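You operate a simulated robot arm through the tools that you are given. There is no shell and no other tool. Be economical: measure what you need, move in short steps, check, and stop when the job is done.

The job below is to be done with a simulated two-armed robot. You get a single attempt, and the scene is never put back.

JOB
Stack the pink tart plate from the front of the tall counter on top of the white tart plate. Pick up the blue tin with one hand, pass it to the other hand and put it on the bottom shelf of the low rack. Open the counter drawer. The order is free. Set down upright: blue tin.

It is judged by the outcome, as a careful person would: the job done as asked, and still so three seconds after it is handed in. It fails if anything else is knocked over, pushed out of place, dropped, spilled or broken.

ROBOT AND FRAMES
Two 7-joint arms with fingered hands on one trunk, on a base that drives. Base frame: it is fixed to the floor where the robot stands at the start and does not move with it; the origin is under the middle of the robot, x ahead of it, y to its left, z up; the surface under the hand at the start is at about z = 820. Units: mm, rad, N and s.
The left shoulder is at the start at [60, 138, 747], the right one opposite. With the tool pointing down near the work surface each hand reaches from about 100 to 900 mm from the robot's upright axis, wherever it stands, measured 20 degrees to its own side. Places, roughly: blue tin [750, 1250, 500]; bottom shelf of the low rack [-3700, -600, 200]; counter drawer [500, -100, 700]. Payload 4 kg a hand.
The tool frame of a hand sits at the grasp point between the pads (the TCP): z along the fingers, y along the line on which they close. The tips reach 36 mm beyond it. Largest opening 120 mm; the body of the gripper starts 42 mm behind the TCP. The gripper is a hand of 5 fingers: y runs from the thumb to the fingers, the wrist lies at [-15, -109, -200] in the tool frame, and closing takes about 1.5 s.
Orientation is that of the tool frame in the base frame, as a unit quaternion [w, x, y, z]. With the fingers straight down and the wrist toward the robot, the tool's x, y and z point along [0, 1, 0], [1, 0, 0] and [0, 0, -1] of the base frame.

CONTROLS
- The arms move only by the tool send_rows. It takes "left_increments", "right_increments" or both (then of equal length, played together; a hand with none holds still); each is text: rows parted by semicolons, each of 7 numbers parted by spaces: the shift along the base's x, y, z in mm, then the turn, a rotation vector about the base's x, y, z in degrees, then the gripper command, from -1 (shut) to 1 (fully open), values between in proportion. In form: tx ty tz wx wy wz grip; .... A call has 1 to 20 rows; each row shifts and turns the commanded pose from where the row before left it. Each row takes 0.2 s and may step no farther than 50 mm and 0.15 rad from the row before; otherwise, or with a gripper value out of range, the whole call is refused. Where a pose cannot be reached the arm comes as near as it can. A force on the tool above 40 N (or 10 N above the force at the start of the call, whichever is more), or a blocked arm, ends the call early, and 0.2 s more pass. The fingers move at their own pace (about 153 mm/s each) and stop on an object; they squeeze with about 27 N. The grip force told is the motor's: it shows also when the fingers shut on nothing. Time passes only in rows, and 0.2 s behind the last, so rows that do not move let the fingers close. It gives the time, the measured TCP pose, the force on the tool (base axes), the opening and the grip force at its end, in the units of the frame above (readings bear some noise), with the torque about the TCP (base axes, N m) and any sound that the robot's microphone picked up.
- Cameras (640 x 400 px; columns grow to the right, rows downward): "scene" is now at [37.5, 23.2, 1364.6]; the picture's right is [0.31, -0.95, 0.00], its down [-0.78, -0.25, -0.57] and it looks along [0.54, 0.17, -0.82] (base axes); focal length 214 px, centre (320, 200). "left" rides on the left gripper at [-69, -79, -131] in its tool frame; the picture's right is [-0.78, -0.29, 0.55], its down [0.55, -0.73, 0.40] and it looks along [0.29, 0.61, 0.74] (tool axes); focal length 222 px, centre (320, 200). "right" rides on the right gripper at [69, -79, -131] in its tool frame; the picture's right is [-0.79, 0.29, -0.55], its down [-0.55, -0.73, 0.40] and it looks along [-0.29, 0.61, 0.74] (tool axes); focal length 222 px, centre (320, 200). There is no depth. A picture from a camera that has moved, and an enlarged one, comes with that camera's place and axes in the base frame and with its lens.
- capture(camera): a new picture of that camera. It takes no simulated time.
- lift_body(by): slides the trunk up (or, below 0, down) by that many mm; the arms and the scene camera ride with it, the base frame stays. It gives what a move gives, with no picture.
- drive_base(legs): drives the robot by 1 to 6 legs, each [ahead, left, turn to the left] in mm, mm and rad, along the robot's own axes; the way and the turn of a leg run together, so that a leg with both is an arc; at most 1500 mm and 3.142 rad a leg. The arms and the cameras ride along, it lands a little off, and it stops where it bumps. It gives what a move gives.
- set_grasp(shape, hand): the hand has 5 fingers and takes this shape, open, in about a second: jaw (thumb against the fingers, like two jaws); tri (thumb and two fingers); tip (a fingertip pinch); poke (one finger out to press); point (the index stretched); flat (the hand flat); cup (the hand cupped); fist (a fist). The gripper value then closes the fingers along that shape, each until it touches; the sizes above hold for jaw. It gives what a move gives, with no picture.
- aim_head(pan, tilt): turns the head with the scene camera to pan (to the left, within 1.501 rad either way) and tilt (down, from -0.506 to 1.204), counted from straight ahead of the robot. It gives what a move gives.
- close_up(camera, box): a new picture of the part [left, top, right, bottom] of that camera's present view, enlarged. It takes no simulated time.
- finish_job(): hands the job in; it is judged then, once.

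Go step by step. Nothing tells you exact positions but the pictures and the camera data: compare them with the known pose of the tool, close in by small moves and look again before you grip or let go. The budget is 165 turns and 122 pictures, counting those below and the enlarged ones. Unless the task says otherwise, let go and move clear before handing in, and close with one line.

The tools are called by a JSON object that holds its "op" and its "data". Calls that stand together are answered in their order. send_rows: Moves the arms, as the interface text tells. Its arguments: {"type":"object","properties":{"left_increments":{"type":"string"},"right_increments":{"type":"string"}},"required":[]} The other tools are called the same way: lift_body (by) slides the trunk up or down; set_grasp (shape, hand) gives the hand a shape; drive_base (legs) drives the base; aim_head (pan, tilt) turns the head that bears the scene camera; capture (camera) takes a picture; close_up (camera, box) takes an enlarged picture of a part of a camera's view; finish_job () hands the job in.

At the start:

```text
time: 0.0
left_position: [451.2, 356.0, 1028.7]
left_ee_rot: [0.0, 0.707, 0.707, 0.0]
left_wrist_force: [0.3, 0.5, -0.2]
left_wrist_torque: [-0.02, 0.02, -0.04]
left_finger_gap: 120.0
left_grasp_force: 0.0
left_shape: jaw
right_position: [518.2, -77.8, 1133.5]
right_ee_rot: [0.0, 0.707, 0.707, 0.0]
right_wrist_force: [0.1, 0.4, 0.2]
right_wrist_torque: [-0.02, 0.0, -0.01]
right_finger_gap: 119.8
right_grasp_force: 0.0
right_shape: jaw
trunk travel left (down, up): [-325.0, 265.0]
robot x, y, heading: [2.2, -0.3, 0.001]
head pan, tilt: [0.312, 0.965]
```

scene: 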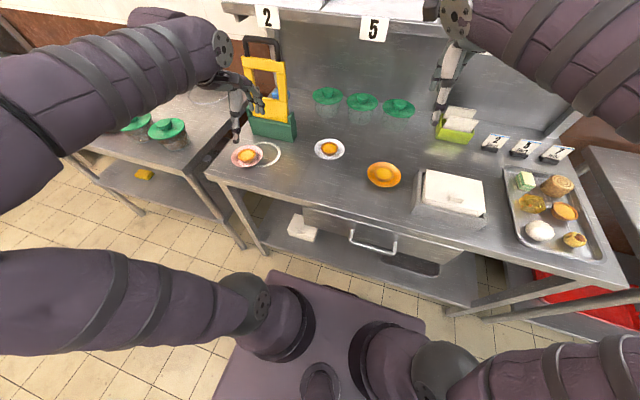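
right: 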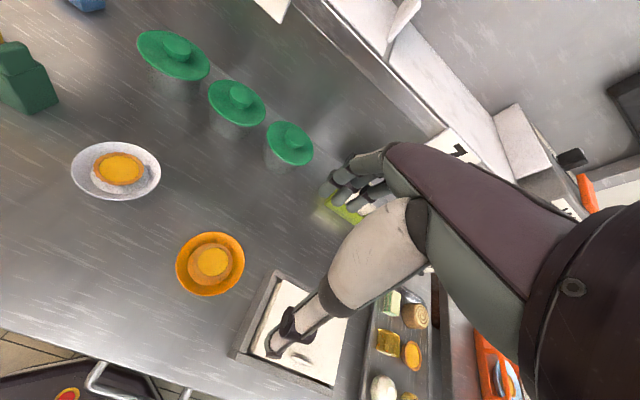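
left: 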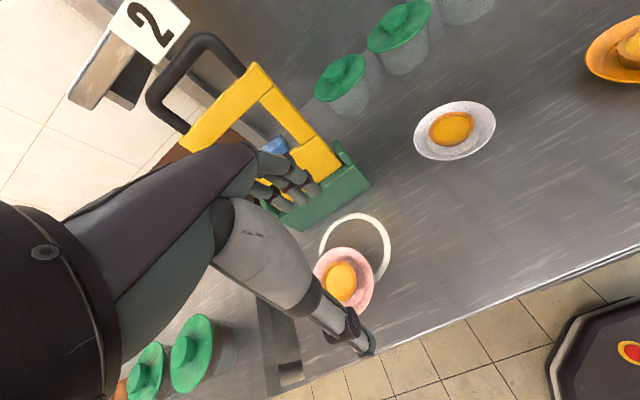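

I see the pink plate near (490, 437), the white plate near (620, 173) and the drawer handle at the front edge of the counter. I'll look closer at these before moving.

{"op": "close_up", "data": {"camera": "left", "box": [260, 80, 520, 360]}}

{"op": "close_up", "data": {"camera": "scene", "box": [200, 100, 480, 280]}}

{"op": "aim_head", "data": {"pan": 1.2, "tilt": 0.75}}

{"op": "capture", "data": {"camera": "scene"}}

```text
1.43 times, centred on (390, 220) of left
camera zoom: at [371.3, 286.2, 1161.7], right [-0.29, -0.78, -0.55], down [-0.73, 0.55, -0.4], along [0.61, 0.29, -0.74], focal length 317 px, centre (220, 171)
```

zoom: 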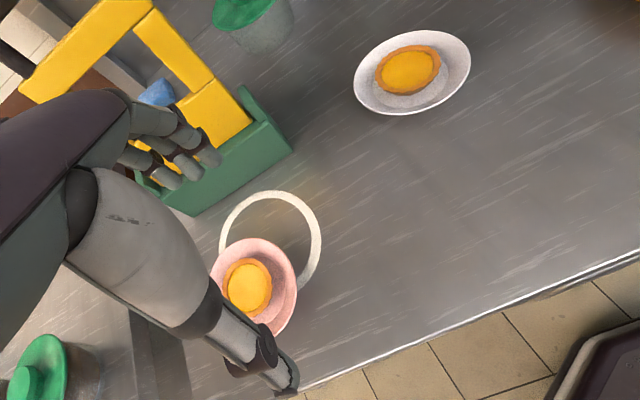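

```text
2.22 times, centred on (340, 190) of scene
camera zoom: at [37.5, 23.2, 1364.6], right [0.31, -0.95, 0.0], down [-0.78, -0.25, -0.57], along [0.54, 0.17, -0.82], focal length 477 px, centre (276, 222)
```

zoom: 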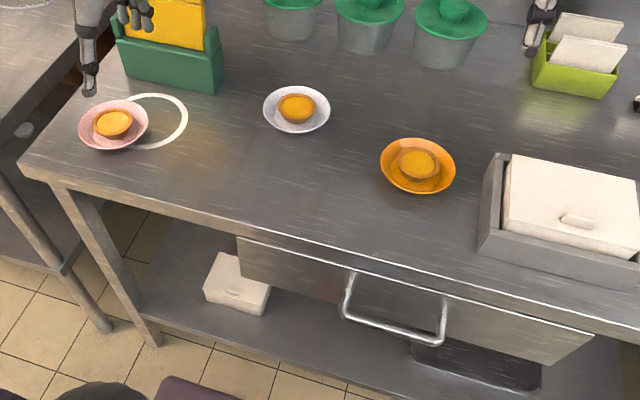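

```text
time: 1.2
left_position: [450.7, 356.0, 1030.4]
left_ee_rot: [0.0, 0.708, 0.707, 0.0]
left_wrist_force: [-0.1, 0.8, 1.0]
left_wrist_torque: [-0.01, -0.04, 0.0]
left_finger_gap: 119.6
left_grasp_force: 0.1
left_shape: jaw
right_position: [517.0, -78.6, 1133.5]
right_ee_rot: [0.0, 0.707, 0.707, 0.0]
right_wrist_force: [0.4, 0.3, -0.4]
right_wrist_torque: [0.01, -0.01, -0.01]
right_finger_gap: 119.7
right_grasp_force: 0.2
right_shape: jaw
trunk travel left (down, up): [-325.0, 265.0]
robot x, y, heading: [3.3, 2.5, -0.001]
head pan, tilt: [1.201, 0.75]
```

```text
116 pictures are left
camera scene: at [-0.8, 78.4, 1381.2], right [0.93, -0.36, 0.0], down [-0.25, -0.64, -0.73], along [0.27, 0.68, -0.68], focal length 214 px, centre (320, 200)
```

scene: 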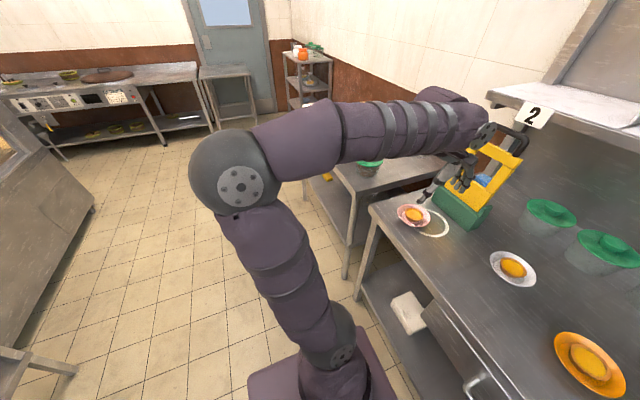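

The plates look about 105–110 mm wide with a small tart inside. I'll switch the left hand to tri, move it up over the pink plate, and look down with its own camera.

{"op": "set_grasp", "data": {"shape": "tri", "hand": "left"}}

{"op": "send_rows", "data": {"left_increments": "-20 20 0 0 0 0 1; -20 20 0 0 0 0 1"}}

{"op": "capture", "data": {"camera": "left"}}

{"op": "aim_head", "data": {"pan": 0.6, "tilt": 0.8}}

{"op": "capture", "data": {"camera": "scene"}}

```text
time: 2.1
left_position: [450.6, 355.3, 1028.3]
left_ee_rot: [0.001, 0.708, 0.706, 0.0]
left_wrist_force: [-0.2, -1.1, 0.2]
left_wrist_torque: [0.01, -0.02, 0.01]
left_finger_gap: 119.8
left_grasp_force: 0.1
left_shape: tri
right_position: [517.8, -77.7, 1133.0]
right_ee_rot: [0.001, 0.707, 0.707, 0.001]
right_wrist_force: [-0.5, 0.0, -0.4]
right_wrist_torque: [0.0, -0.03, -0.01]
right_finger_gap: 119.7
right_grasp_force: 0.0
right_shape: jaw
trunk travel left (down, up): [-325.0, 265.0]
robot x, y, heading: [-0.8, 0.3, -0.002]
head pan, tilt: [1.201, 0.75]
```

```text
time: 2.7
left_position: [410.5, 397.1, 1028.5]
left_ee_rot: [-0.001, 0.707, 0.707, 0.0]
left_wrist_force: [0.8, -0.1, -0.2]
left_wrist_torque: [0.0, -0.01, 0.01]
left_finger_gap: 119.7
left_grasp_force: 0.0
left_shape: tri
right_position: [516.9, -77.8, 1132.8]
right_ee_rot: [0.001, 0.707, 0.708, -0.001]
right_wrist_force: [-0.8, -0.1, -1.4]
right_wrist_torque: [0.0, -0.01, 0.0]
right_finger_gap: 119.9
right_grasp_force: 0.0
right_shape: jaw
trunk travel left (down, up): [-325.0, 265.0]
robot x, y, heading: [-0.6, -0.6, 0.001]
head pan, tilt: [1.201, 0.75]
```

```text
115 pictures are left
camera left: at [330.7, 325.9, 1161.0], right [-0.29, -0.78, -0.55], down [-0.73, 0.55, -0.4], along [0.61, 0.29, -0.74], focal length 222 px, centre (320, 200)
```

left: 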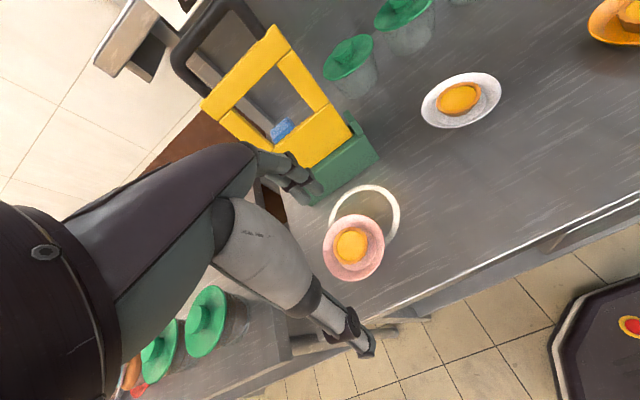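

```text
time: 3.7
left_position: [409.9, 394.6, 1028.4]
left_ee_rot: [0.0, 0.708, 0.707, 0.0]
left_wrist_force: [-0.5, -0.7, 0.4]
left_wrist_torque: [0.0, -0.01, 0.02]
left_finger_gap: 119.6
left_grasp_force: 0.1
left_shape: tri
right_position: [517.7, -77.7, 1133.6]
right_ee_rot: [-0.001, 0.707, 0.707, 0.0]
right_wrist_force: [-0.9, 0.9, -0.4]
right_wrist_torque: [0.04, -0.01, -0.03]
right_finger_gap: 119.8
right_grasp_force: 0.0
right_shape: jaw
trunk travel left (down, up): [-325.0, 265.0]
robot x, y, heading: [-1.3, 2.7, -0.0]
head pan, tilt: [0.6, 0.799]
```

```text
114 pictures are left
camera scene: at [35.7, 46.8, 1377.3], right [0.57, -0.82, 0.0], down [-0.59, -0.41, -0.7], along [0.57, 0.39, -0.72], focal length 214 px, centre (320, 200)
```

scene: 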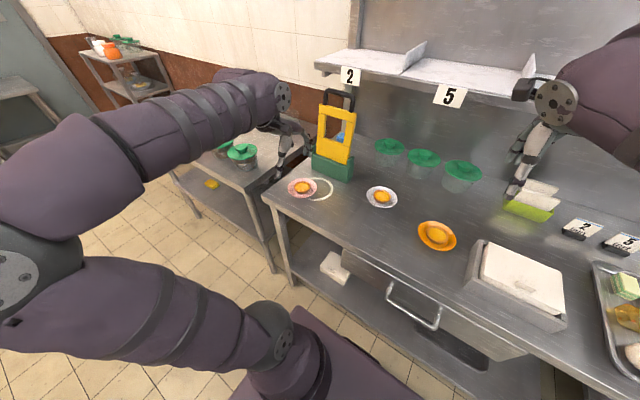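

I'll zoom in on the plates from here to triangulate.

{"op": "close_up", "data": {"camera": "scene", "box": [260, 140, 420, 240]}}

{"op": "close_up", "data": {"camera": "left", "box": [300, 150, 460, 300]}}

```text
4.00 times, centred on (340, 190) of scene
camera zoom: at [35.7, 46.8, 1377.3], right [0.57, -0.82, 0.0], down [-0.59, -0.41, -0.7], along [0.57, 0.39, -0.72], focal length 858 px, centre (240, 240)
```

zoom: 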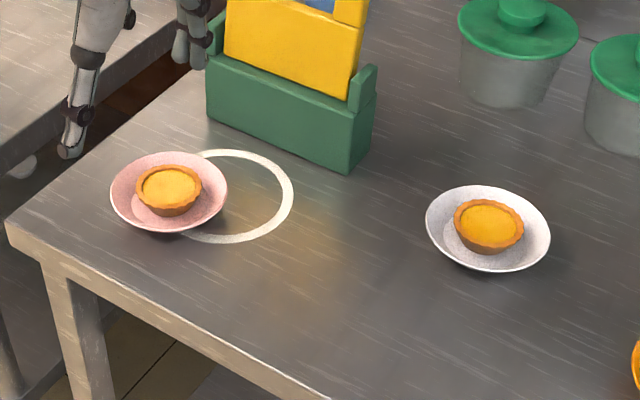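

```text
2.67 times, centred on (380, 225) of left
camera zoom: at [331.1, 325.6, 1160.9], right [-0.29, -0.78, -0.55], down [-0.73, 0.55, -0.4], along [0.61, 0.29, -0.74], focal length 592 px, centre (160, 133)
```

zoom: 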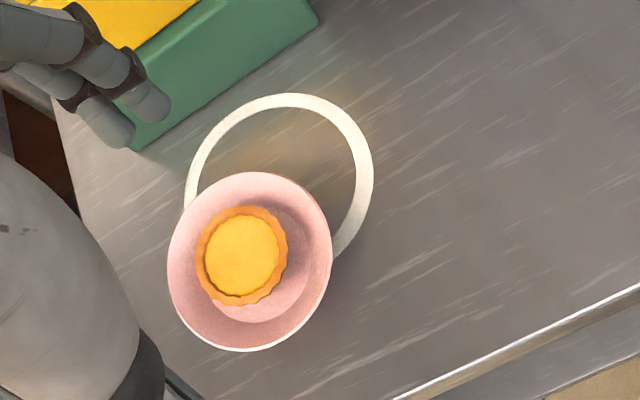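

The pink rim centre comes out near [473, 426, 842], about 107 mm wide, and the white one near [596, 167]. I'll straddle the pink plate with the jaw shape fully open, hovering first.

{"op": "set_grasp", "data": {"shape": "jaw", "hand": "left"}}

{"op": "send_rows", "data": {"left_increments": "31 15 0 0 0 0 1; 31 15 -20 0 0 0 1; 0 0 -40 0 0 0 1; 0 0 -40 0 0 0 1; 0 0 0 0 0 0 1"}}

{"op": "capture", "data": {"camera": "left"}}

{"op": "close_up", "data": {"camera": "scene", "box": [240, 130, 400, 230]}}

```text
time: 4.6
left_position: [410.2, 393.7, 1028.4]
left_ee_rot: [0.001, 0.707, 0.707, 0.001]
left_wrist_force: [-0.4, -0.4, -0.1]
left_wrist_torque: [0.05, -0.02, -0.05]
left_finger_gap: 119.8
left_grasp_force: 0.1
left_shape: jaw
right_position: [518.1, -77.5, 1132.7]
right_ee_rot: [0.0, 0.707, 0.707, 0.001]
right_wrist_force: [-0.5, -0.2, 0.0]
right_wrist_torque: [-0.01, -0.04, 0.03]
right_finger_gap: 119.6
right_grasp_force: 0.1
right_shape: jaw
trunk travel left (down, up): [-325.0, 265.0]
robot x, y, heading: [0.7, 1.6, -0.005]
head pan, tilt: [0.6, 0.799]
```

```text
time: 5.8
left_position: [471.4, 424.4, 928.5]
left_ee_rot: [0.0, 0.707, 0.707, 0.0]
left_wrist_force: [0.0, 0.1, 0.5]
left_wrist_torque: [0.01, -0.01, 0.04]
left_finger_gap: 119.9
left_grasp_force: 0.1
left_shape: jaw
right_position: [517.5, -77.9, 1132.7]
right_ee_rot: [0.0, 0.707, 0.707, 0.0]
right_wrist_force: [-0.3, -0.3, -0.6]
right_wrist_torque: [-0.01, -0.02, 0.0]
right_finger_gap: 119.6
right_grasp_force: 0.1
right_shape: jaw
trunk travel left (down, up): [-325.0, 265.0]
robot x, y, heading: [-1.1, -3.2, 0.0]
head pan, tilt: [0.6, 0.799]
```

```text
111 pictures are left
camera left: at [391.6, 355.0, 1061.3], right [-0.29, -0.78, -0.55], down [-0.73, 0.55, -0.4], along [0.61, 0.29, -0.74], focal length 222 px, centre (320, 200)
```

left: 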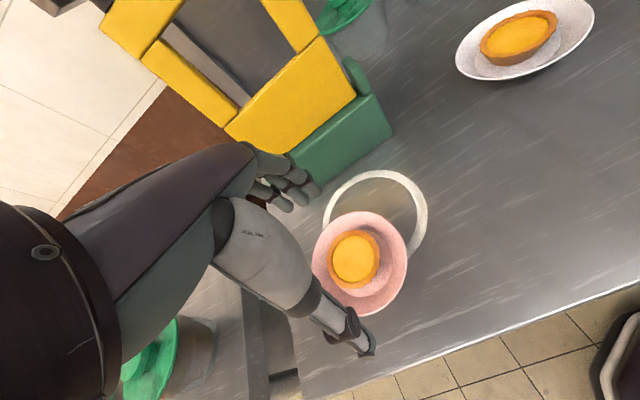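

```text
4.00 times, centred on (320, 180) of scene
camera zoom: at [35.9, 46.8, 1377.3], right [0.56, -0.83, 0.0], down [-0.59, -0.41, -0.7], along [0.58, 0.39, -0.72], focal length 858 px, centre (320, 280)
```

zoom: 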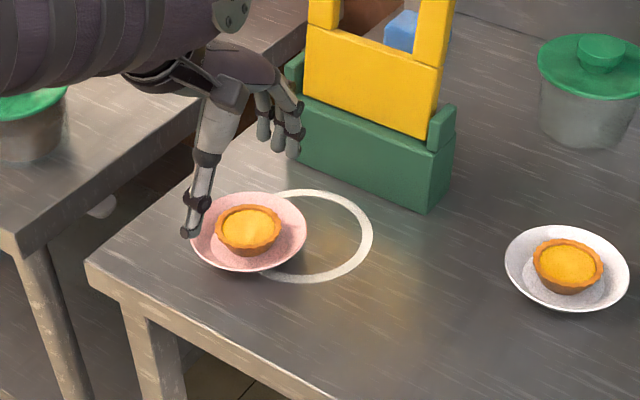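

The hand is over the plate. I'll zoom to fix the near and far rim points exactly.

{"op": "close_up", "data": {"camera": "left", "box": [280, 190, 440, 330]}}

```text
2.86 times, centred on (360, 260) of left
camera zoom: at [391.6, 355.0, 1061.3], right [-0.29, -0.78, -0.55], down [-0.73, 0.55, -0.4], along [0.61, 0.29, -0.74], focal length 635 px, centre (206, 29)
```

zoom: 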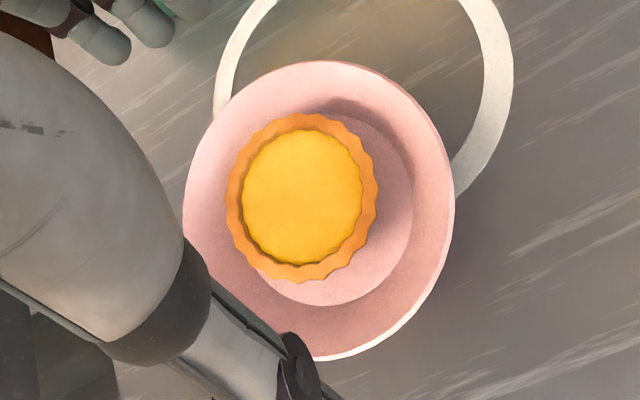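

By the hand camera the plate centre is about [478, 426]. I'll shift 6 mm forward, go down to just above the rim, and check the clearances.

{"op": "send_rows", "data": {"left_increments": "6 1 -10 0 0 0 1; 0 0 -22 0 0 0 1; 0 0 0 0 0 0 1"}}

{"op": "close_up", "data": {"camera": "left", "box": [240, 160, 440, 380]}}

{"op": "close_up", "data": {"camera": "scene", "box": [260, 140, 360, 210]}}

```text
time: 6.6
left_position: [478.9, 427.5, 896.7]
left_ee_rot: [0.0, 0.707, 0.707, 0.001]
left_wrist_force: [0.0, -0.7, 0.4]
left_wrist_torque: [-0.01, 0.01, 0.01]
left_finger_gap: 119.8
left_grasp_force: 0.0
left_shape: jaw
right_position: [517.7, -78.1, 1133.0]
right_ee_rot: [-0.001, 0.707, 0.707, 0.0]
right_wrist_force: [-0.7, 0.3, 0.4]
right_wrist_torque: [0.03, 0.03, 0.0]
right_finger_gap: 119.7
right_grasp_force: 0.1
right_shape: jaw
trunk travel left (down, up): [-325.0, 265.0]
robot x, y, heading: [1.9, -4.5, 0.003]
head pan, tilt: [0.6, 0.799]
```

```text
1.82 times, centred on (340, 270) of left
camera zoom: at [398.7, 357.5, 1029.9], right [-0.29, -0.79, -0.55], down [-0.73, 0.55, -0.4], along [0.61, 0.29, -0.74], focal length 404 px, centre (284, 73)
```

zoom: 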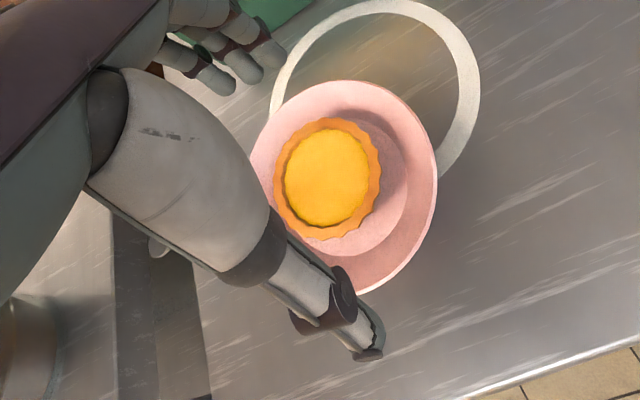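

```text
5.71 times, centred on (310, 175) of scene
camera zoom: at [35.8, 46.8, 1377.3], right [0.56, -0.83, 0.0], down [-0.59, -0.41, -0.7], along [0.58, 0.39, -0.72], focal length 1226 px, centre (377, 343)
```

zoom: 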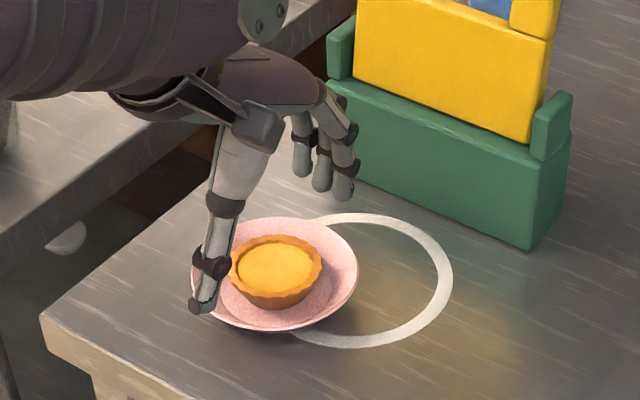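

Thumb and fingers straddle the rim with about 6 mm to spare each side. I'll lower to rim level and check again.

{"op": "send_rows", "data": {"left_increments": "-1 -1 -8 0 0 0 1; 0 0 -8 0 0 0 1; 0 0 0 0 0 0 1"}}

{"op": "close_up", "data": {"camera": "scene", "box": [260, 140, 360, 210]}}

```text
time: 7.4
left_position: [476.7, 426.4, 881.9]
left_ee_rot: [0.0, 0.707, 0.707, 0.001]
left_wrist_force: [-0.2, -0.1, -0.2]
left_wrist_torque: [-0.02, -0.01, 0.02]
left_finger_gap: 119.8
left_grasp_force: 0.1
left_shape: jaw
right_position: [518.6, -78.6, 1133.1]
right_ee_rot: [0.001, 0.706, 0.708, 0.0]
right_wrist_force: [-0.3, 0.7, 0.1]
right_wrist_torque: [0.01, 0.0, 0.0]
right_finger_gap: 119.8
right_grasp_force: 0.0
right_shape: jaw
trunk travel left (down, up): [-325.0, 265.0]
robot x, y, heading: [-0.6, 0.5, -0.0]
head pan, tilt: [0.6, 0.799]
```

```text
5.71 times, centred on (310, 175) of scene
camera zoom: at [35.8, 46.7, 1377.3], right [0.56, -0.83, 0.0], down [-0.59, -0.41, -0.7], along [0.58, 0.39, -0.72], focal length 1226 px, centre (377, 343)
```

zoom: 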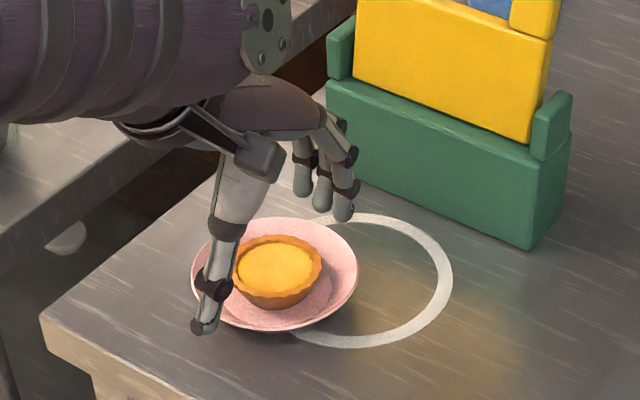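

Thumb and fingers are outside the rim. I'll go down another 15 mm and close.

{"op": "send_rows", "data": {"left_increments": "0 0 -8 0 0 0 1; 0 0 -7 0 0 0 1; 0 0 0 0 0 0 1; 0 0 0 0 0 0 0.8; 0 0 0 0 0 0 0.6; 0 0 0 0 0 0 0.3; 0 0 0 0 0 0 0; 0 0 0 0 0 0 -0.3; 0 0 0 0 0 0 -0.3"}}

{"op": "close_up", "data": {"camera": "scene", "box": [260, 140, 360, 210]}}

{"op": "capture", "data": {"camera": "left"}}

```text
time: 9.4
left_position: [478.0, 426.1, 865.7]
left_ee_rot: [-0.001, 0.707, 0.708, 0.0]
left_wrist_force: [-0.6, 0.2, -0.3]
left_wrist_torque: [-0.01, -0.01, -0.02]
left_finger_gap: 98.1
left_grasp_force: 26.4
left_shape: jaw
right_position: [517.3, -78.0, 1133.6]
right_ee_rot: [0.0, 0.708, 0.707, 0.0]
right_wrist_force: [0.0, 0.0, 0.3]
right_wrist_torque: [0.02, -0.01, -0.02]
right_finger_gap: 119.8
right_grasp_force: 0.1
right_shape: jaw
trunk travel left (down, up): [-325.0, 265.0]
robot x, y, heading: [-4.7, -0.8, 0.003]
head pan, tilt: [0.6, 0.799]
```

```text
5.71 times, centred on (310, 175) of scene
camera zoom: at [35.8, 46.8, 1377.2], right [0.56, -0.83, 0.0], down [-0.59, -0.41, -0.7], along [0.58, 0.39, -0.72], focal length 1226 px, centre (377, 343)
```

zoom: 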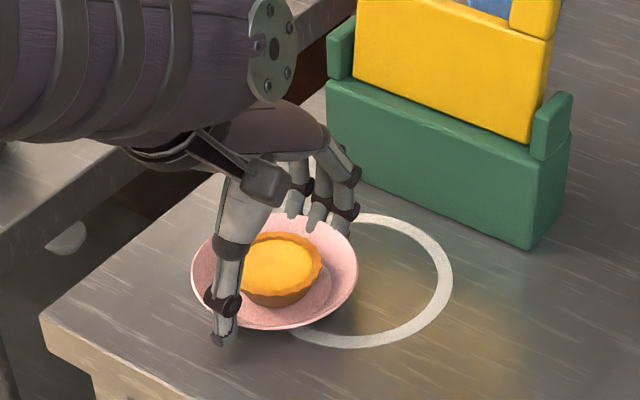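

```text
104 pictures are left
camera left: at [398.5, 355.7, 998.6], right [-0.29, -0.78, -0.55], down [-0.73, 0.55, -0.4], along [0.61, 0.29, -0.74], focal length 222 px, centre (320, 200)
```

left: 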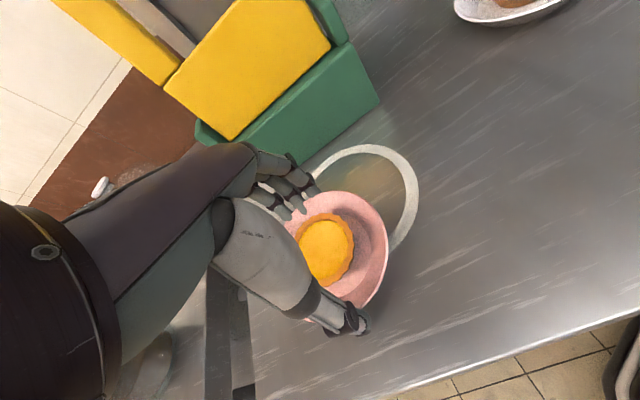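

The grip reads 26 N. I'll lift gently by 60 mm and look.

{"op": "send_rows", "data": {"left_increments": "0 0 5 0 0 0 -0.5; 0 0 10 0 0 0 -0.5; 0 0 15 0 0 0 -0.5; 0 0 15 0 0 0 -0.5; 0 0 15 0 0 0 -0.5; 0 0 0 0 0 0 -0.5"}}

{"op": "close_up", "data": {"camera": "scene", "box": [260, 130, 380, 214]}}

{"op": "capture", "data": {"camera": "left"}}

```text
time: 10.8
left_position: [478.6, 425.6, 925.7]
left_ee_rot: [0.0, 0.707, 0.707, 0.001]
left_wrist_force: [-0.3, -0.5, -1.2]
left_wrist_torque: [0.03, -0.01, -0.01]
left_finger_gap: 98.0
left_grasp_force: 26.9
left_shape: jaw
right_position: [517.0, -78.2, 1132.5]
right_ee_rot: [0.001, 0.707, 0.707, 0.0]
right_wrist_force: [-0.8, 0.5, 0.9]
right_wrist_torque: [-0.01, 0.0, 0.01]
right_finger_gap: 119.8
right_grasp_force: 0.1
right_shape: jaw
trunk travel left (down, up): [-325.0, 265.0]
robot x, y, heading: [3.0, -1.3, 0.002]
head pan, tilt: [0.6, 0.799]
```

```text
4.76 times, centred on (320, 172) of scene
camera zoom: at [35.8, 46.8, 1377.2], right [0.56, -0.83, 0.0], down [-0.59, -0.41, -0.7], along [0.58, 0.39, -0.72], focal length 1021 px, centre (320, 333)
```

zoom: 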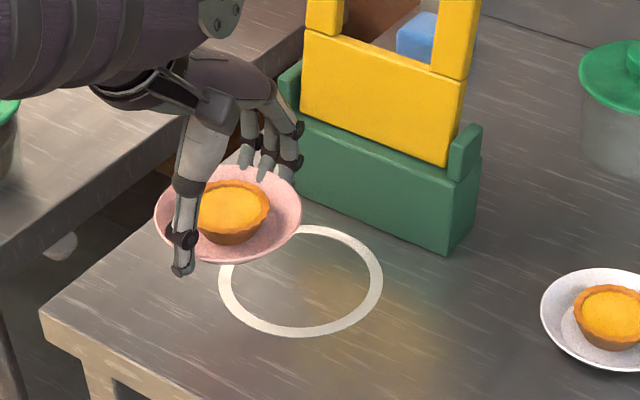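

```text
102 pictures are left
camera left: at [398.0, 356.7, 1058.0], right [-0.29, -0.79, -0.55], down [-0.74, 0.55, -0.4], along [0.61, 0.29, -0.74], focal length 222 px, centre (320, 200)
```

left: 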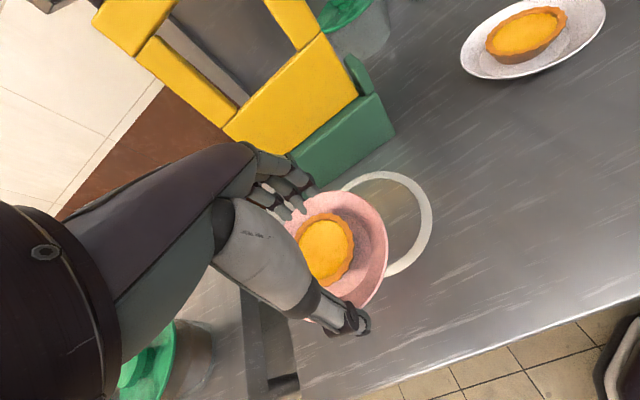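

The plate is held level. I'll raise it, move along y first to stay clear of the stand, then forward over the white plate.

{"op": "send_rows", "data": {"left_increments": "0 0 20 0 0 0 -0.5; 0 -20 20 0 0 0 -0.5; 0 -35 10 0 0 0 -0.5; 0 -40 0 0 0 0 -0.5; 0 -40 0 0 0 0 -0.5; 0 -40 0 0 0 0 -0.5; 0 -40 0 0 0 0 -0.5; 10 -30 0 0 0 0 -0.5; 25 -10 0 0 0 0 -0.5; 30 0 0 0 0 0 -0.5; 30 0 0 0 0 0 -0.5; 15 0 0 0 0 0 -0.5; 5 0 0 0 0 0 -0.5; 0 0 0 0 0 0 -0.5"}}

{"op": "capture", "data": {"camera": "left"}}

{"op": "aim_head", "data": {"pan": 0.25, "tilt": 0.8}}

{"op": "capture", "data": {"camera": "scene"}}

```text
time: 13.8
left_position: [592.7, 170.5, 976.0]
left_ee_rot: [0.0, 0.707, 0.707, -0.001]
left_wrist_force: [0.4, 1.2, 0.1]
left_wrist_torque: [-0.02, 0.01, -0.01]
left_finger_gap: 97.7
left_grasp_force: 27.0
left_shape: jaw
right_position: [519.3, -76.6, 1133.3]
right_ee_rot: [0.0, 0.707, 0.707, 0.0]
right_wrist_force: [0.1, -0.3, -0.6]
right_wrist_torque: [-0.01, -0.01, 0.01]
right_finger_gap: 119.7
right_grasp_force: 0.1
right_shape: jaw
trunk travel left (down, up): [-325.0, 265.0]
robot x, y, heading: [0.7, -0.5, -0.001]
head pan, tilt: [0.6, 0.799]
```

```text
101 pictures are left
camera left: at [513.6, 100.9, 1108.6], right [-0.29, -0.78, -0.55], down [-0.73, 0.55, -0.4], along [0.61, 0.29, -0.74], focal length 222 px, centre (320, 200)
```

left: 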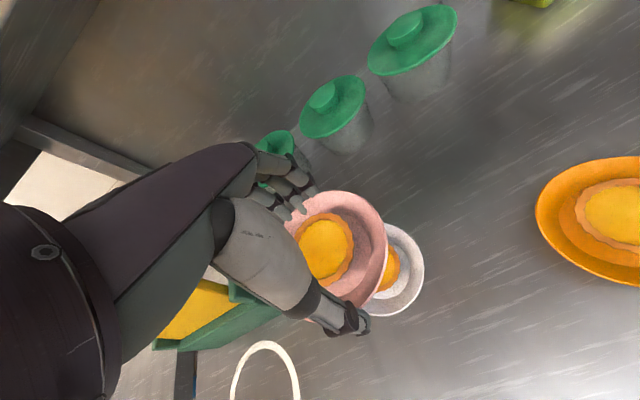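

```text
time: 14.6
left_position: [592.2, 170.6, 976.0]
left_ee_rot: [0.0, 0.707, 0.707, -0.001]
left_wrist_force: [-0.1, -0.8, -0.8]
left_wrist_torque: [-0.02, 0.02, -0.02]
left_finger_gap: 97.6
left_grasp_force: 27.2
left_shape: jaw
right_position: [517.5, -78.3, 1132.4]
right_ee_rot: [0.0, 0.707, 0.707, 0.0]
right_wrist_force: [-0.6, 0.3, 0.4]
right_wrist_torque: [0.01, -0.03, -0.01]
right_finger_gap: 119.9
right_grasp_force: 0.0
right_shape: jaw
trunk travel left (down, up): [-325.0, 265.0]
robot x, y, heading: [0.2, -3.3, -0.001]
head pan, tilt: [0.25, 0.799]
```

```text
100 pictures are left
camera scene: at [47.4, 21.1, 1377.2], right [0.25, -0.97, 0.0], down [-0.69, -0.18, -0.7], along [0.68, 0.17, -0.72], focal length 214 px, centre (320, 200)
```

scene: 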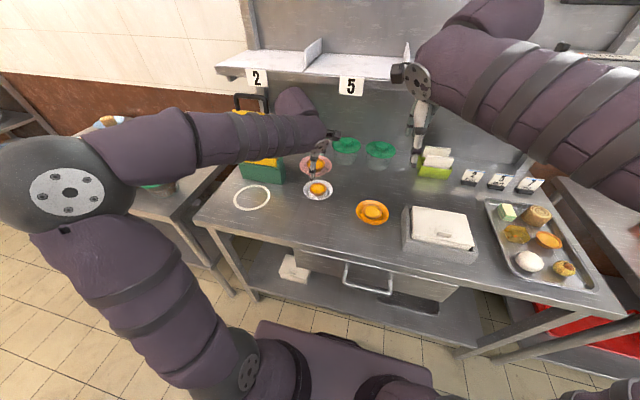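

The pink plate is above the white one. I'll zoom in to compute the remaining offset.

{"op": "close_up", "data": {"camera": "left", "box": [280, 180, 440, 330]}}

{"op": "close_up", "data": {"camera": "scene", "box": [280, 120, 380, 210]}}

```text
2.67 times, centred on (360, 255) of left
camera zoom: at [513.4, 101.0, 1108.7], right [-0.29, -0.78, -0.55], down [-0.73, 0.55, -0.4], along [0.61, 0.29, -0.74], focal length 592 px, centre (213, 53)
```

zoom: 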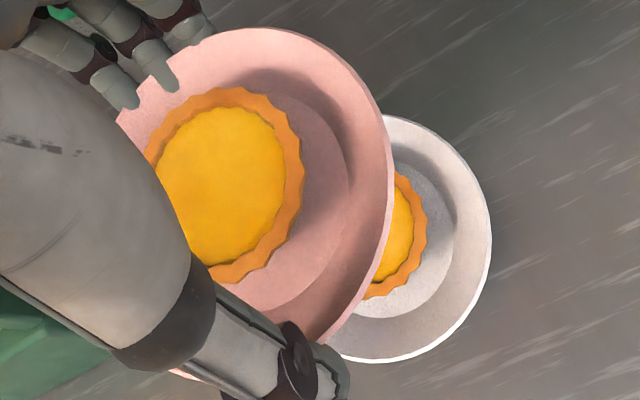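

```text
4.44 times, centred on (330, 165) of scene
camera zoom: at [47.4, 21.1, 1377.2], right [0.25, -0.97, 0.0], down [-0.69, -0.18, -0.7], along [0.68, 0.17, -0.72], focal length 953 px, centre (276, 356)
```

zoom: 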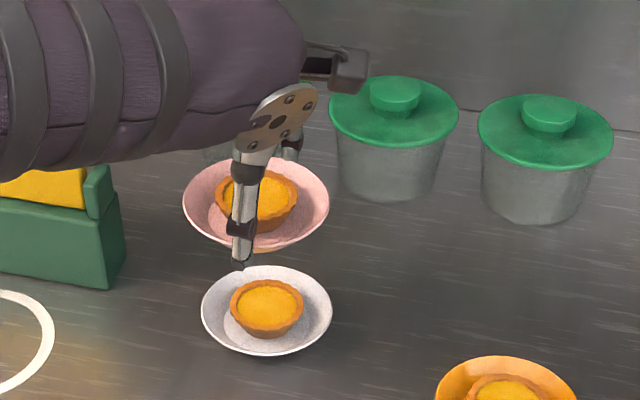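

Pink centre is about (595, 174) and white about (599, 168). I'll shift by (+4, −6) and lower to about 20 mm above expected contact.

{"op": "send_rows", "data": {"left_increments": "4 -6 0 0 0 0 -0.5; 0 0 -20 0 0 0 -0.5; 0 0 -20 0 0 0 -0.5; 0 0 -15 0 0 0 -0.5; 0 0 -6 0 0 0 -0.5; 0 0 0 0 0 0 -0.5"}}

{"op": "close_up", "data": {"camera": "left", "box": [280, 180, 440, 330]}}

{"op": "close_up", "data": {"camera": "scene", "box": [280, 130, 380, 210]}}

```text
time: 16.0
left_position: [597.4, 164.7, 915.2]
left_ee_rot: [0.001, 0.707, 0.707, 0.0]
left_wrist_force: [0.3, -0.3, -0.1]
left_wrist_torque: [0.02, 0.04, 0.03]
left_finger_gap: 97.7
left_grasp_force: 27.1
left_shape: jaw
right_position: [517.6, -77.1, 1132.5]
right_ee_rot: [0.0, 0.707, 0.707, 0.0]
right_wrist_force: [0.8, 0.1, -0.5]
right_wrist_torque: [0.0, 0.0, 0.0]
right_finger_gap: 119.8
right_grasp_force: 0.1
right_shape: jaw
trunk travel left (down, up): [-325.0, 265.0]
robot x, y, heading: [1.2, -0.3, -0.002]
head pan, tilt: [0.25, 0.799]
```

```text
2.67 times, centred on (360, 255) of left
camera zoom: at [517.3, 95.3, 1047.9], right [-0.29, -0.79, -0.55], down [-0.73, 0.55, -0.4], along [0.61, 0.29, -0.74], focal length 592 px, centre (213, 53)
```

zoom: 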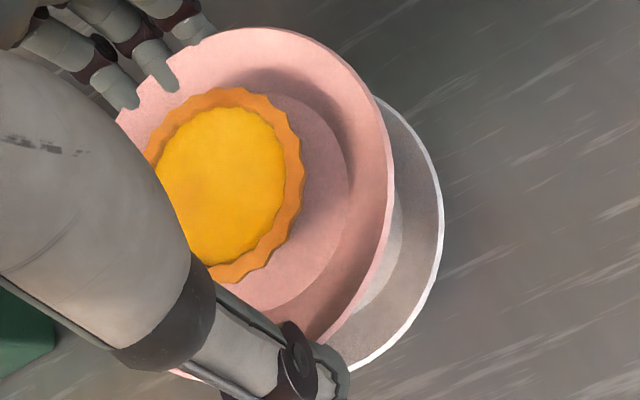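

```text
5.00 times, centred on (330, 170) of scene
camera zoom: at [47.4, 21.1, 1377.2], right [0.25, -0.97, 0.0], down [-0.69, -0.18, -0.7], along [0.68, 0.17, -0.72], focal length 1072 px, centre (270, 350)
```

zoom: 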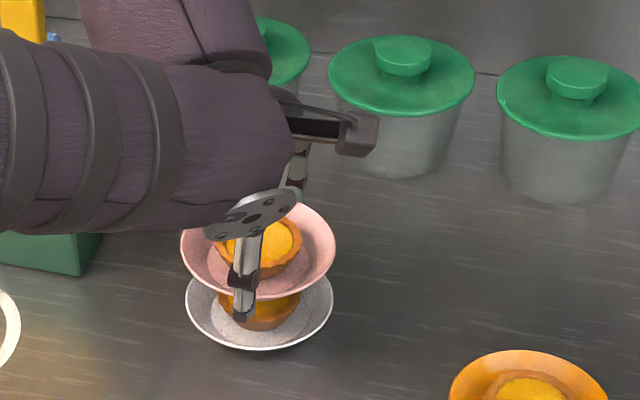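

Aligned well. I'll lower in small steps, watching the force.

{"op": "send_rows", "data": {"left_increments": "0 0 -6 0 0 0 -0.5; 0 0 -6 0 0 0 -0.5; 0 0 0 0 0 0 -0.5"}}

{"op": "send_rows", "data": {"left_increments": "0 0 -3 0 0 0 -0.5; 0 0 0 0 0 0 -0.5"}}

{"op": "close_up", "data": {"camera": "scene", "box": [280, 130, 380, 210]}}

```text
time: 16.8
left_position: [598.3, 164.2, 903.4]
left_ee_rot: [0.001, 0.707, 0.707, 0.0]
left_wrist_force: [-0.1, -0.5, -0.3]
left_wrist_torque: [0.0, -0.01, -0.04]
left_finger_gap: 97.8
left_grasp_force: 27.0
left_shape: jaw
right_position: [517.9, -77.3, 1132.8]
right_ee_rot: [0.0, 0.707, 0.707, 0.0]
right_wrist_force: [0.2, 0.3, -0.2]
right_wrist_torque: [0.0, 0.03, 0.0]
right_finger_gap: 119.9
right_grasp_force: 0.0
right_shape: jaw
trunk travel left (down, up): [-325.0, 265.0]
robot x, y, heading: [0.1, 1.1, -0.002]
head pan, tilt: [0.25, 0.799]
```

```text
time: 17.4
left_position: [596.3, 165.9, 900.5]
left_ee_rot: [0.0, 0.708, 0.707, 0.0]
left_wrist_force: [-0.2, 0.1, -0.3]
left_wrist_torque: [-0.01, 0.03, -0.02]
left_finger_gap: 97.9
left_grasp_force: 27.3
left_shape: jaw
right_position: [518.8, -77.6, 1133.1]
right_ee_rot: [0.001, 0.707, 0.707, 0.0]
right_wrist_force: [-0.6, -1.0, 0.0]
right_wrist_torque: [0.01, 0.01, -0.02]
right_finger_gap: 119.6
right_grasp_force: 0.0
right_shape: jaw
trunk travel left (down, up): [-325.0, 265.0]
robot x, y, heading: [-1.4, -0.8, -0.0]
head pan, tilt: [0.25, 0.799]
```

```text
5.00 times, centred on (330, 170) of scene
camera zoom: at [47.5, 21.1, 1377.2], right [0.25, -0.97, 0.0], down [-0.69, -0.18, -0.7], along [0.68, 0.17, -0.72], focal length 1072 px, centre (270, 350)
```

zoom: 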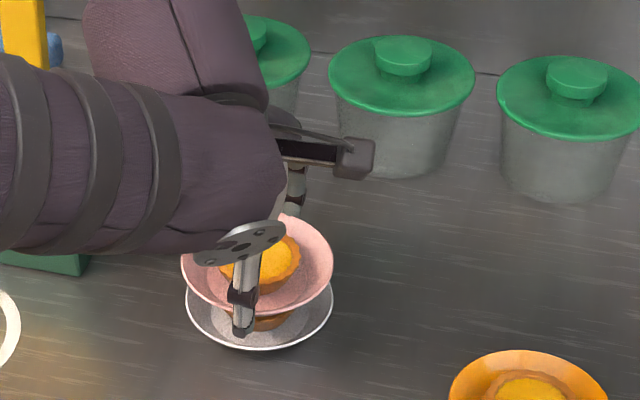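

Not yet touching. I'll continue in 3 mm steps.

{"op": "send_rows", "data": {"left_increments": "0 0 -3 0 0 0 -0.5; 0 0 0 0 0 0 -0.5"}}

{"op": "send_rows", "data": {"left_increments": "0 0 -2 0 0 0 -0.5; 0 0 0 0 0 0 -0.5"}}

{"op": "send_rows", "data": {"left_increments": "0 0 -2 0 0 0 -0.5; 0 0 0 0 0 0 -0.5"}}

```text
time: 18.0
left_position: [595.6, 164.3, 897.5]
left_ee_rot: [0.0, 0.707, 0.707, 0.0]
left_wrist_force: [-0.4, 0.0, -0.6]
left_wrist_torque: [0.0, 0.0, 0.0]
left_finger_gap: 97.7
left_grasp_force: 27.7
left_shape: jaw
right_position: [518.6, -77.9, 1133.6]
right_ee_rot: [0.0, 0.707, 0.707, 0.0]
right_wrist_force: [0.7, 0.2, 0.6]
right_wrist_torque: [-0.02, 0.0, 0.0]
right_finger_gap: 119.7
right_grasp_force: 0.1
right_shape: jaw
trunk travel left (down, up): [-325.0, 265.0]
robot x, y, heading: [1.8, -0.7, -0.001]
head pan, tilt: [0.25, 0.799]
```

```text
time: 18.6
left_position: [597.6, 165.3, 894.1]
left_ee_rot: [0.0, 0.707, 0.707, 0.0]
left_wrist_force: [0.3, 0.0, 0.1]
left_wrist_torque: [0.03, 0.01, -0.03]
left_finger_gap: 97.5
left_grasp_force: 27.2
left_shape: jaw
right_position: [517.8, -76.8, 1132.2]
right_ee_rot: [0.0, 0.707, 0.707, 0.0]
right_wrist_force: [-0.2, 0.9, -0.1]
right_wrist_torque: [0.0, -0.02, -0.02]
right_finger_gap: 119.6
right_grasp_force: 0.0
right_shape: jaw
trunk travel left (down, up): [-325.0, 265.0]
robot x, y, heading: [0.6, 0.1, 0.003]
head pan, tilt: [0.25, 0.799]
```

```text
time: 19.2
left_position: [597.3, 165.7, 894.3]
left_ee_rot: [0.0, 0.707, 0.707, 0.001]
left_wrist_force: [-0.6, 0.2, 6.6]
left_wrist_torque: [0.0, 0.17, -0.03]
left_finger_gap: 97.1
left_grasp_force: 27.0
left_shape: jaw
right_position: [518.4, -77.2, 1132.6]
right_ee_rot: [0.001, 0.707, 0.707, -0.001]
right_wrist_force: [0.6, -0.6, -0.2]
right_wrist_torque: [0.04, 0.01, -0.02]
right_finger_gap: 119.8
right_grasp_force: 0.1
right_shape: jaw
trunk travel left (down, up): [-325.0, 265.0]
robot x, y, heading: [-1.9, -2.2, -0.001]
head pan, tilt: [0.25, 0.799]
```

Contact: 6.6 N at z ≈ 894. I'll ease by 1 mm and open slowly.

{"op": "send_rows", "data": {"left_increments": "0 0 1 0 0 0 -0.5; 0 0 0 0 0 0 0.2; 0 0 0 0 0 0 0.6; 0 0 0 0 0 0 0.7; 0 0 0 0 0 0 0.8; 0 0 0 0 0 0 0.9; 0 0 0 0 0 0 1; 0 0 0 0 0 0 1; 0 0 0 0 0 0 1"}}

{"op": "close_up", "data": {"camera": "scene", "box": [280, 130, 380, 210]}}

{"op": "close_up", "data": {"camera": "left", "box": [240, 160, 440, 380]}}

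```text
time: 21.2
left_position: [596.2, 164.5, 894.9]
left_ee_rot: [0.0, 0.708, 0.706, 0.0]
left_wrist_force: [-1.3, 0.1, 0.6]
left_wrist_torque: [0.0, 0.02, -0.01]
left_finger_gap: 120.1
left_grasp_force: 0.0
left_shape: jaw
right_position: [517.9, -77.8, 1134.4]
right_ee_rot: [0.0, 0.707, 0.708, 0.0]
right_wrist_force: [-0.8, -0.1, 0.9]
right_wrist_torque: [-0.02, 0.01, -0.03]
right_finger_gap: 120.0
right_grasp_force: 0.1
right_shape: jaw
trunk travel left (down, up): [-325.0, 265.0]
robot x, y, heading: [1.5, 5.7, -0.004]
head pan, tilt: [0.25, 0.799]
```

```text
5.00 times, centred on (330, 170) of scene
camera zoom: at [47.4, 21.0, 1377.2], right [0.25, -0.97, 0.0], down [-0.69, -0.18, -0.7], along [0.68, 0.17, -0.72], focal length 1072 px, centre (270, 350)
```

zoom: 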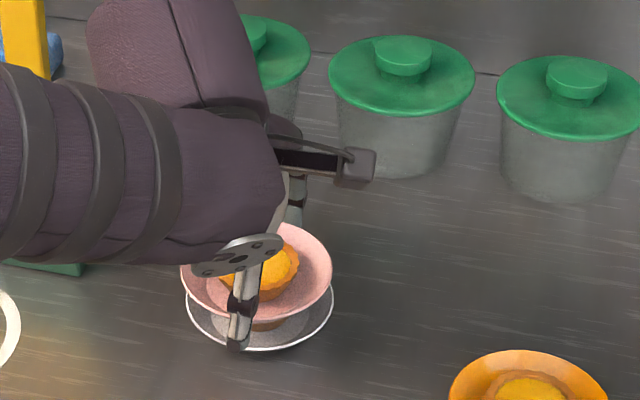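

```text
1.82 times, centred on (340, 270) of left
camera zoom: at [517.1, 95.3, 1027.0], right [-0.29, -0.78, -0.55], down [-0.73, 0.55, -0.4], along [0.61, 0.29, -0.74], focal length 404 px, centre (284, 73)
```

zoom: 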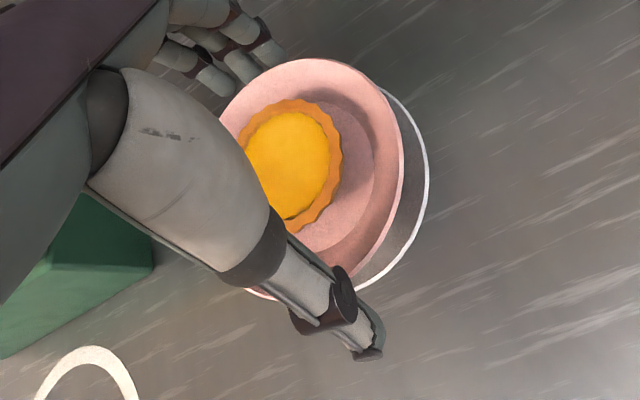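

The plate rests steady and the fingers are open. I'll raise straight up slowly.

{"op": "send_rows", "data": {"left_increments": "0 0 4 0 0 0 1; 0 0 6 0 0 0 1; 0 0 8 0 0 0 1; 0 0 10 0 0 0 1; 0 0 30 0 0 0 1; 0 0 40 0 0 0 1; -40 20 30 0 0 0 1; -45 20 0 0 0 0 1; -45 20 0 0 0 0 1; 0 0 0 0 0 0 1"}}

{"op": "capture", "data": {"camera": "scene"}}

{"op": "close_up", "data": {"camera": "scene", "box": [280, 140, 380, 220]}}

```text
refused: row 7 steps farther than a row can; nothing moved
```

```text
92 pictures are left
camera scene: at [47.4, 21.0, 1377.2], right [0.25, -0.97, 0.0], down [-0.69, -0.18, -0.7], along [0.68, 0.17, -0.72], focal length 214 px, centre (320, 200)
```

scene: 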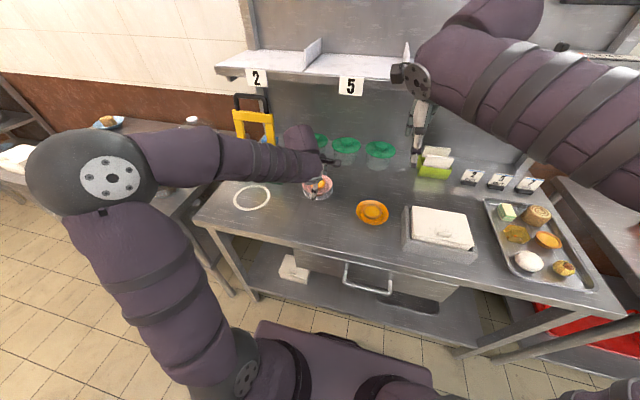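

```text
5.00 times, centred on (330, 180) of scene
camera zoom: at [47.4, 21.0, 1377.2], right [0.25, -0.97, 0.0], down [-0.69, -0.18, -0.7], along [0.68, 0.17, -0.72], focal length 1072 px, centre (270, 300)
```

zoom: 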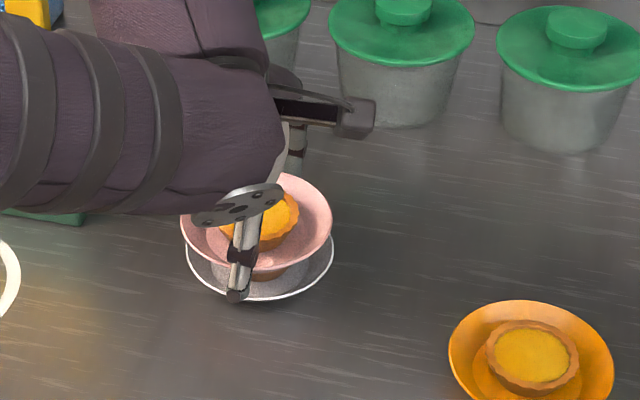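

{"op": "send_rows", "data": {"left_increments": "0 0 4 0 0 0 1; 0 0 6 0 0 0 1; 0 0 8 0 0 0 1; 0 0 10 0 0 0 1; 0 0 30 0 0 0 1; 0 0 40 0 0 0 1; -35 15 30 0 0 0 1; -45 20 0 0 0 0 1; -45 20 0 0 0 0 1; -45 20 0 0 0 0 1; 0 0 0 0 0 0 1"}}

{"op": "aim_head", "data": {"pan": 0.0, "tilt": 0.9}}

{"op": "capture", "data": {"camera": "scene"}}

```text
time: 23.6
left_position: [424.6, 241.3, 1022.7]
left_ee_rot: [0.0, 0.707, 0.707, 0.0]
left_wrist_force: [-0.5, -0.3, -0.2]
left_wrist_torque: [0.01, -0.02, -0.02]
left_finger_gap: 119.9
left_grasp_force: 0.0
left_shape: jaw
right_position: [518.4, -78.8, 1133.6]
right_ee_rot: [0.0, 0.707, 0.707, 0.0]
right_wrist_force: [-0.3, 0.3, 0.3]
right_wrist_torque: [-0.01, -0.01, -0.03]
right_finger_gap: 119.7
right_grasp_force: 0.1
right_shape: jaw
trunk travel left (down, up): [-325.0, 265.0]
robot x, y, heading: [1.0, 2.4, -0.0]
head pan, tilt: [0.25, 0.799]
```

```text
time: 24.4
left_position: [424.3, 240.5, 1022.6]
left_ee_rot: [-0.001, 0.707, 0.707, 0.0]
left_wrist_force: [0.4, -0.1, 0.2]
left_wrist_torque: [0.01, -0.01, 0.02]
left_finger_gap: 119.9
left_grasp_force: 0.2
left_shape: jaw
right_position: [517.6, -77.5, 1132.8]
right_ee_rot: [-0.001, 0.707, 0.707, 0.0]
right_wrist_force: [-0.3, 0.4, 0.1]
right_wrist_torque: [0.0, 0.01, 0.0]
right_finger_gap: 119.7
right_grasp_force: 0.1
right_shape: jaw
trunk travel left (down, up): [-325.0, 265.0]
robot x, y, heading: [-0.3, 0.4, 0.002]
head pan, tilt: [0.0, 0.901]
```

```text
90 pictures are left
camera scene: at [44.6, 1.2, 1369.4], right [0.0, -1.0, 0.0], down [-0.78, 0.0, -0.62], along [0.62, 0.0, -0.78], focal length 214 px, centre (320, 200)
```

scene: 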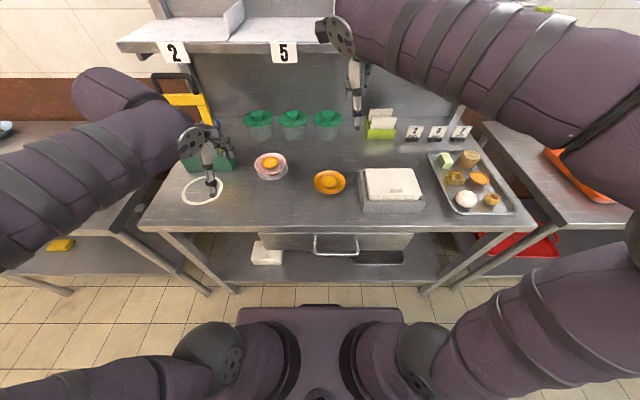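

The stack stands. Now the drawer: I'll zoom on the handle.

{"op": "close_up", "data": {"camera": "scene", "box": [250, 210, 430, 290]}}

{"op": "close_up", "data": {"camera": "scene", "box": [240, 140, 310, 190]}}

{"op": "capture", "data": {"camera": "right"}}

```text
3.56 times, centred on (340, 250) of scene
camera zoom: at [44.6, 1.2, 1369.4], right [0.0, -1.0, 0.0], down [-0.78, 0.0, -0.62], along [0.62, 0.0, -0.78], focal length 763 px, centre (249, 22)
```

zoom: 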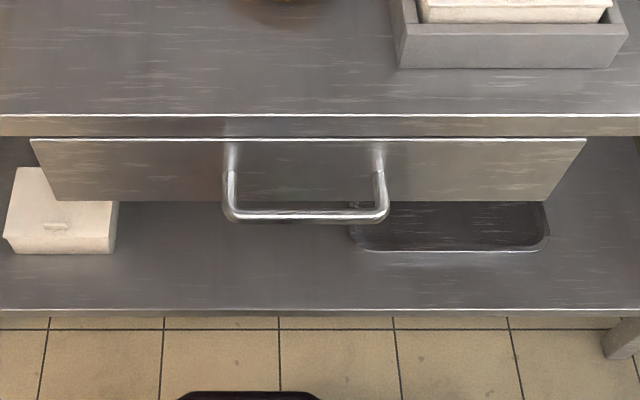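

```text
8.00 times, centred on (275, 165) of scene
camera zoom: at [44.6, 1.2, 1369.4], right [0.0, -1.0, 0.0], down [-0.78, 0.0, -0.62], along [0.62, 0.0, -0.78], focal length 1716 px, centre (680, 480)
```

zoom: 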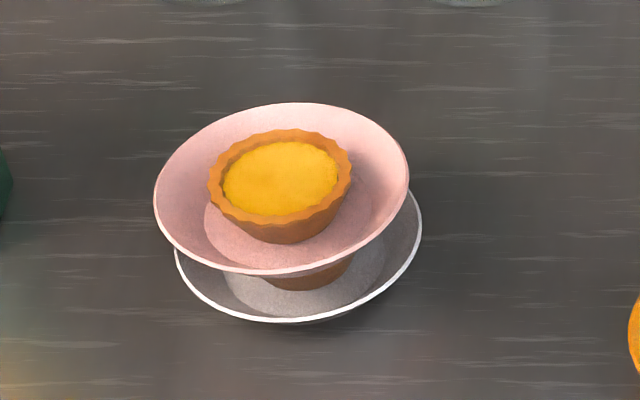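

```text
87 pictures are left
camera right: at [439.3, -8.3, 1264.1], right [0.29, -0.79, 0.55], down [-0.73, -0.55, -0.4], along [0.61, -0.29, -0.74], focal length 222 px, centre (320, 200)
```

right: 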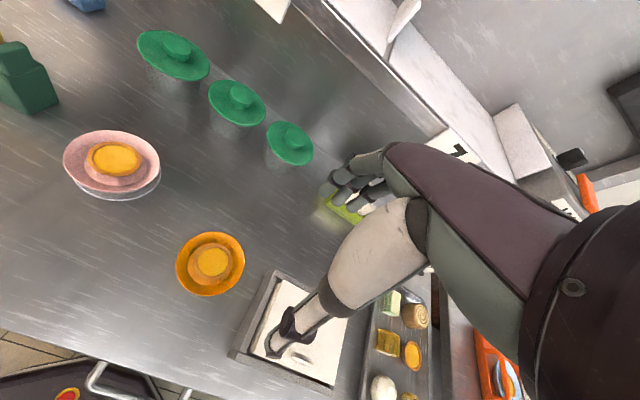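

The stack is steady. The bar handle is at roughly x 330, y −52, z 735. I'll back the base off 300 mm to give the right arm room for a horizontal approach.

{"op": "drive_base", "data": {"legs": [[-300, 0, 0]]}}

{"op": "aim_head", "data": {"pan": -0.1, "tilt": 0.75}}

{"op": "capture", "data": {"camera": "scene"}}

```text
time: 26.4
left_position: [136.6, 238.6, 1023.9]
left_ee_rot: [-0.001, 0.71, 0.704, 0.0]
left_wrist_force: [-0.3, -0.4, -0.3]
left_wrist_torque: [0.02, 0.01, 0.0]
left_finger_gap: 119.7
left_grasp_force: 0.1
left_shape: jaw
right_position: [226.8, -80.0, 1133.3]
right_ee_rot: [0.0, 0.71, 0.705, 0.0]
right_wrist_force: [0.4, 0.7, 0.3]
right_wrist_torque: [-0.02, 0.0, 0.02]
right_finger_gap: 119.8
right_grasp_force: 0.1
right_shape: jaw
trunk travel left (down, up): [-325.0, 265.0]
robot x, y, heading: [-289.5, 4.6, -0.009]
head pan, tilt: [0.0, 0.901]
```

```text
time: 27.1
left_position: [137.3, 238.8, 1022.9]
left_ee_rot: [0.0, 0.709, 0.705, 0.0]
left_wrist_force: [0.3, -0.4, -0.3]
left_wrist_torque: [0.0, 0.02, -0.04]
left_finger_gap: 119.7
left_grasp_force: 0.0
left_shape: jaw
right_position: [227.7, -80.1, 1133.4]
right_ee_rot: [0.001, 0.71, 0.704, 0.0]
right_wrist_force: [1.1, -0.1, -0.4]
right_wrist_torque: [0.02, -0.02, -0.02]
right_finger_gap: 119.4
right_grasp_force: 0.1
right_shape: jaw
trunk travel left (down, up): [-325.0, 265.0]
robot x, y, heading: [-291.9, -2.4, -0.007]
head pan, tilt: [-0.099, 0.75]
```

```text
86 pictures are left
camera scene: at [-238.2, -6.4, 1381.2], right [-0.11, -0.99, 0.0], down [-0.68, 0.07, -0.73], along [0.73, -0.08, -0.68], focal length 214 px, centre (320, 200)
```

scene: 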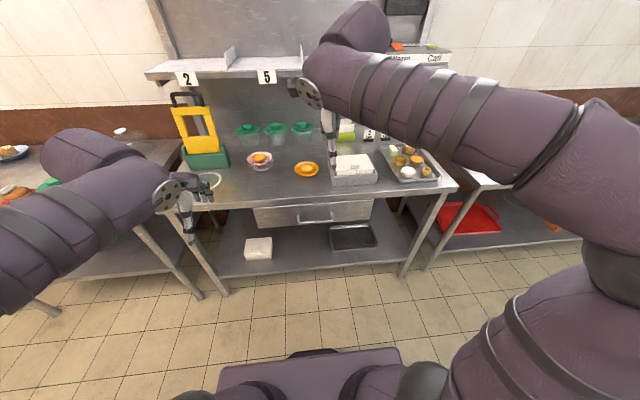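

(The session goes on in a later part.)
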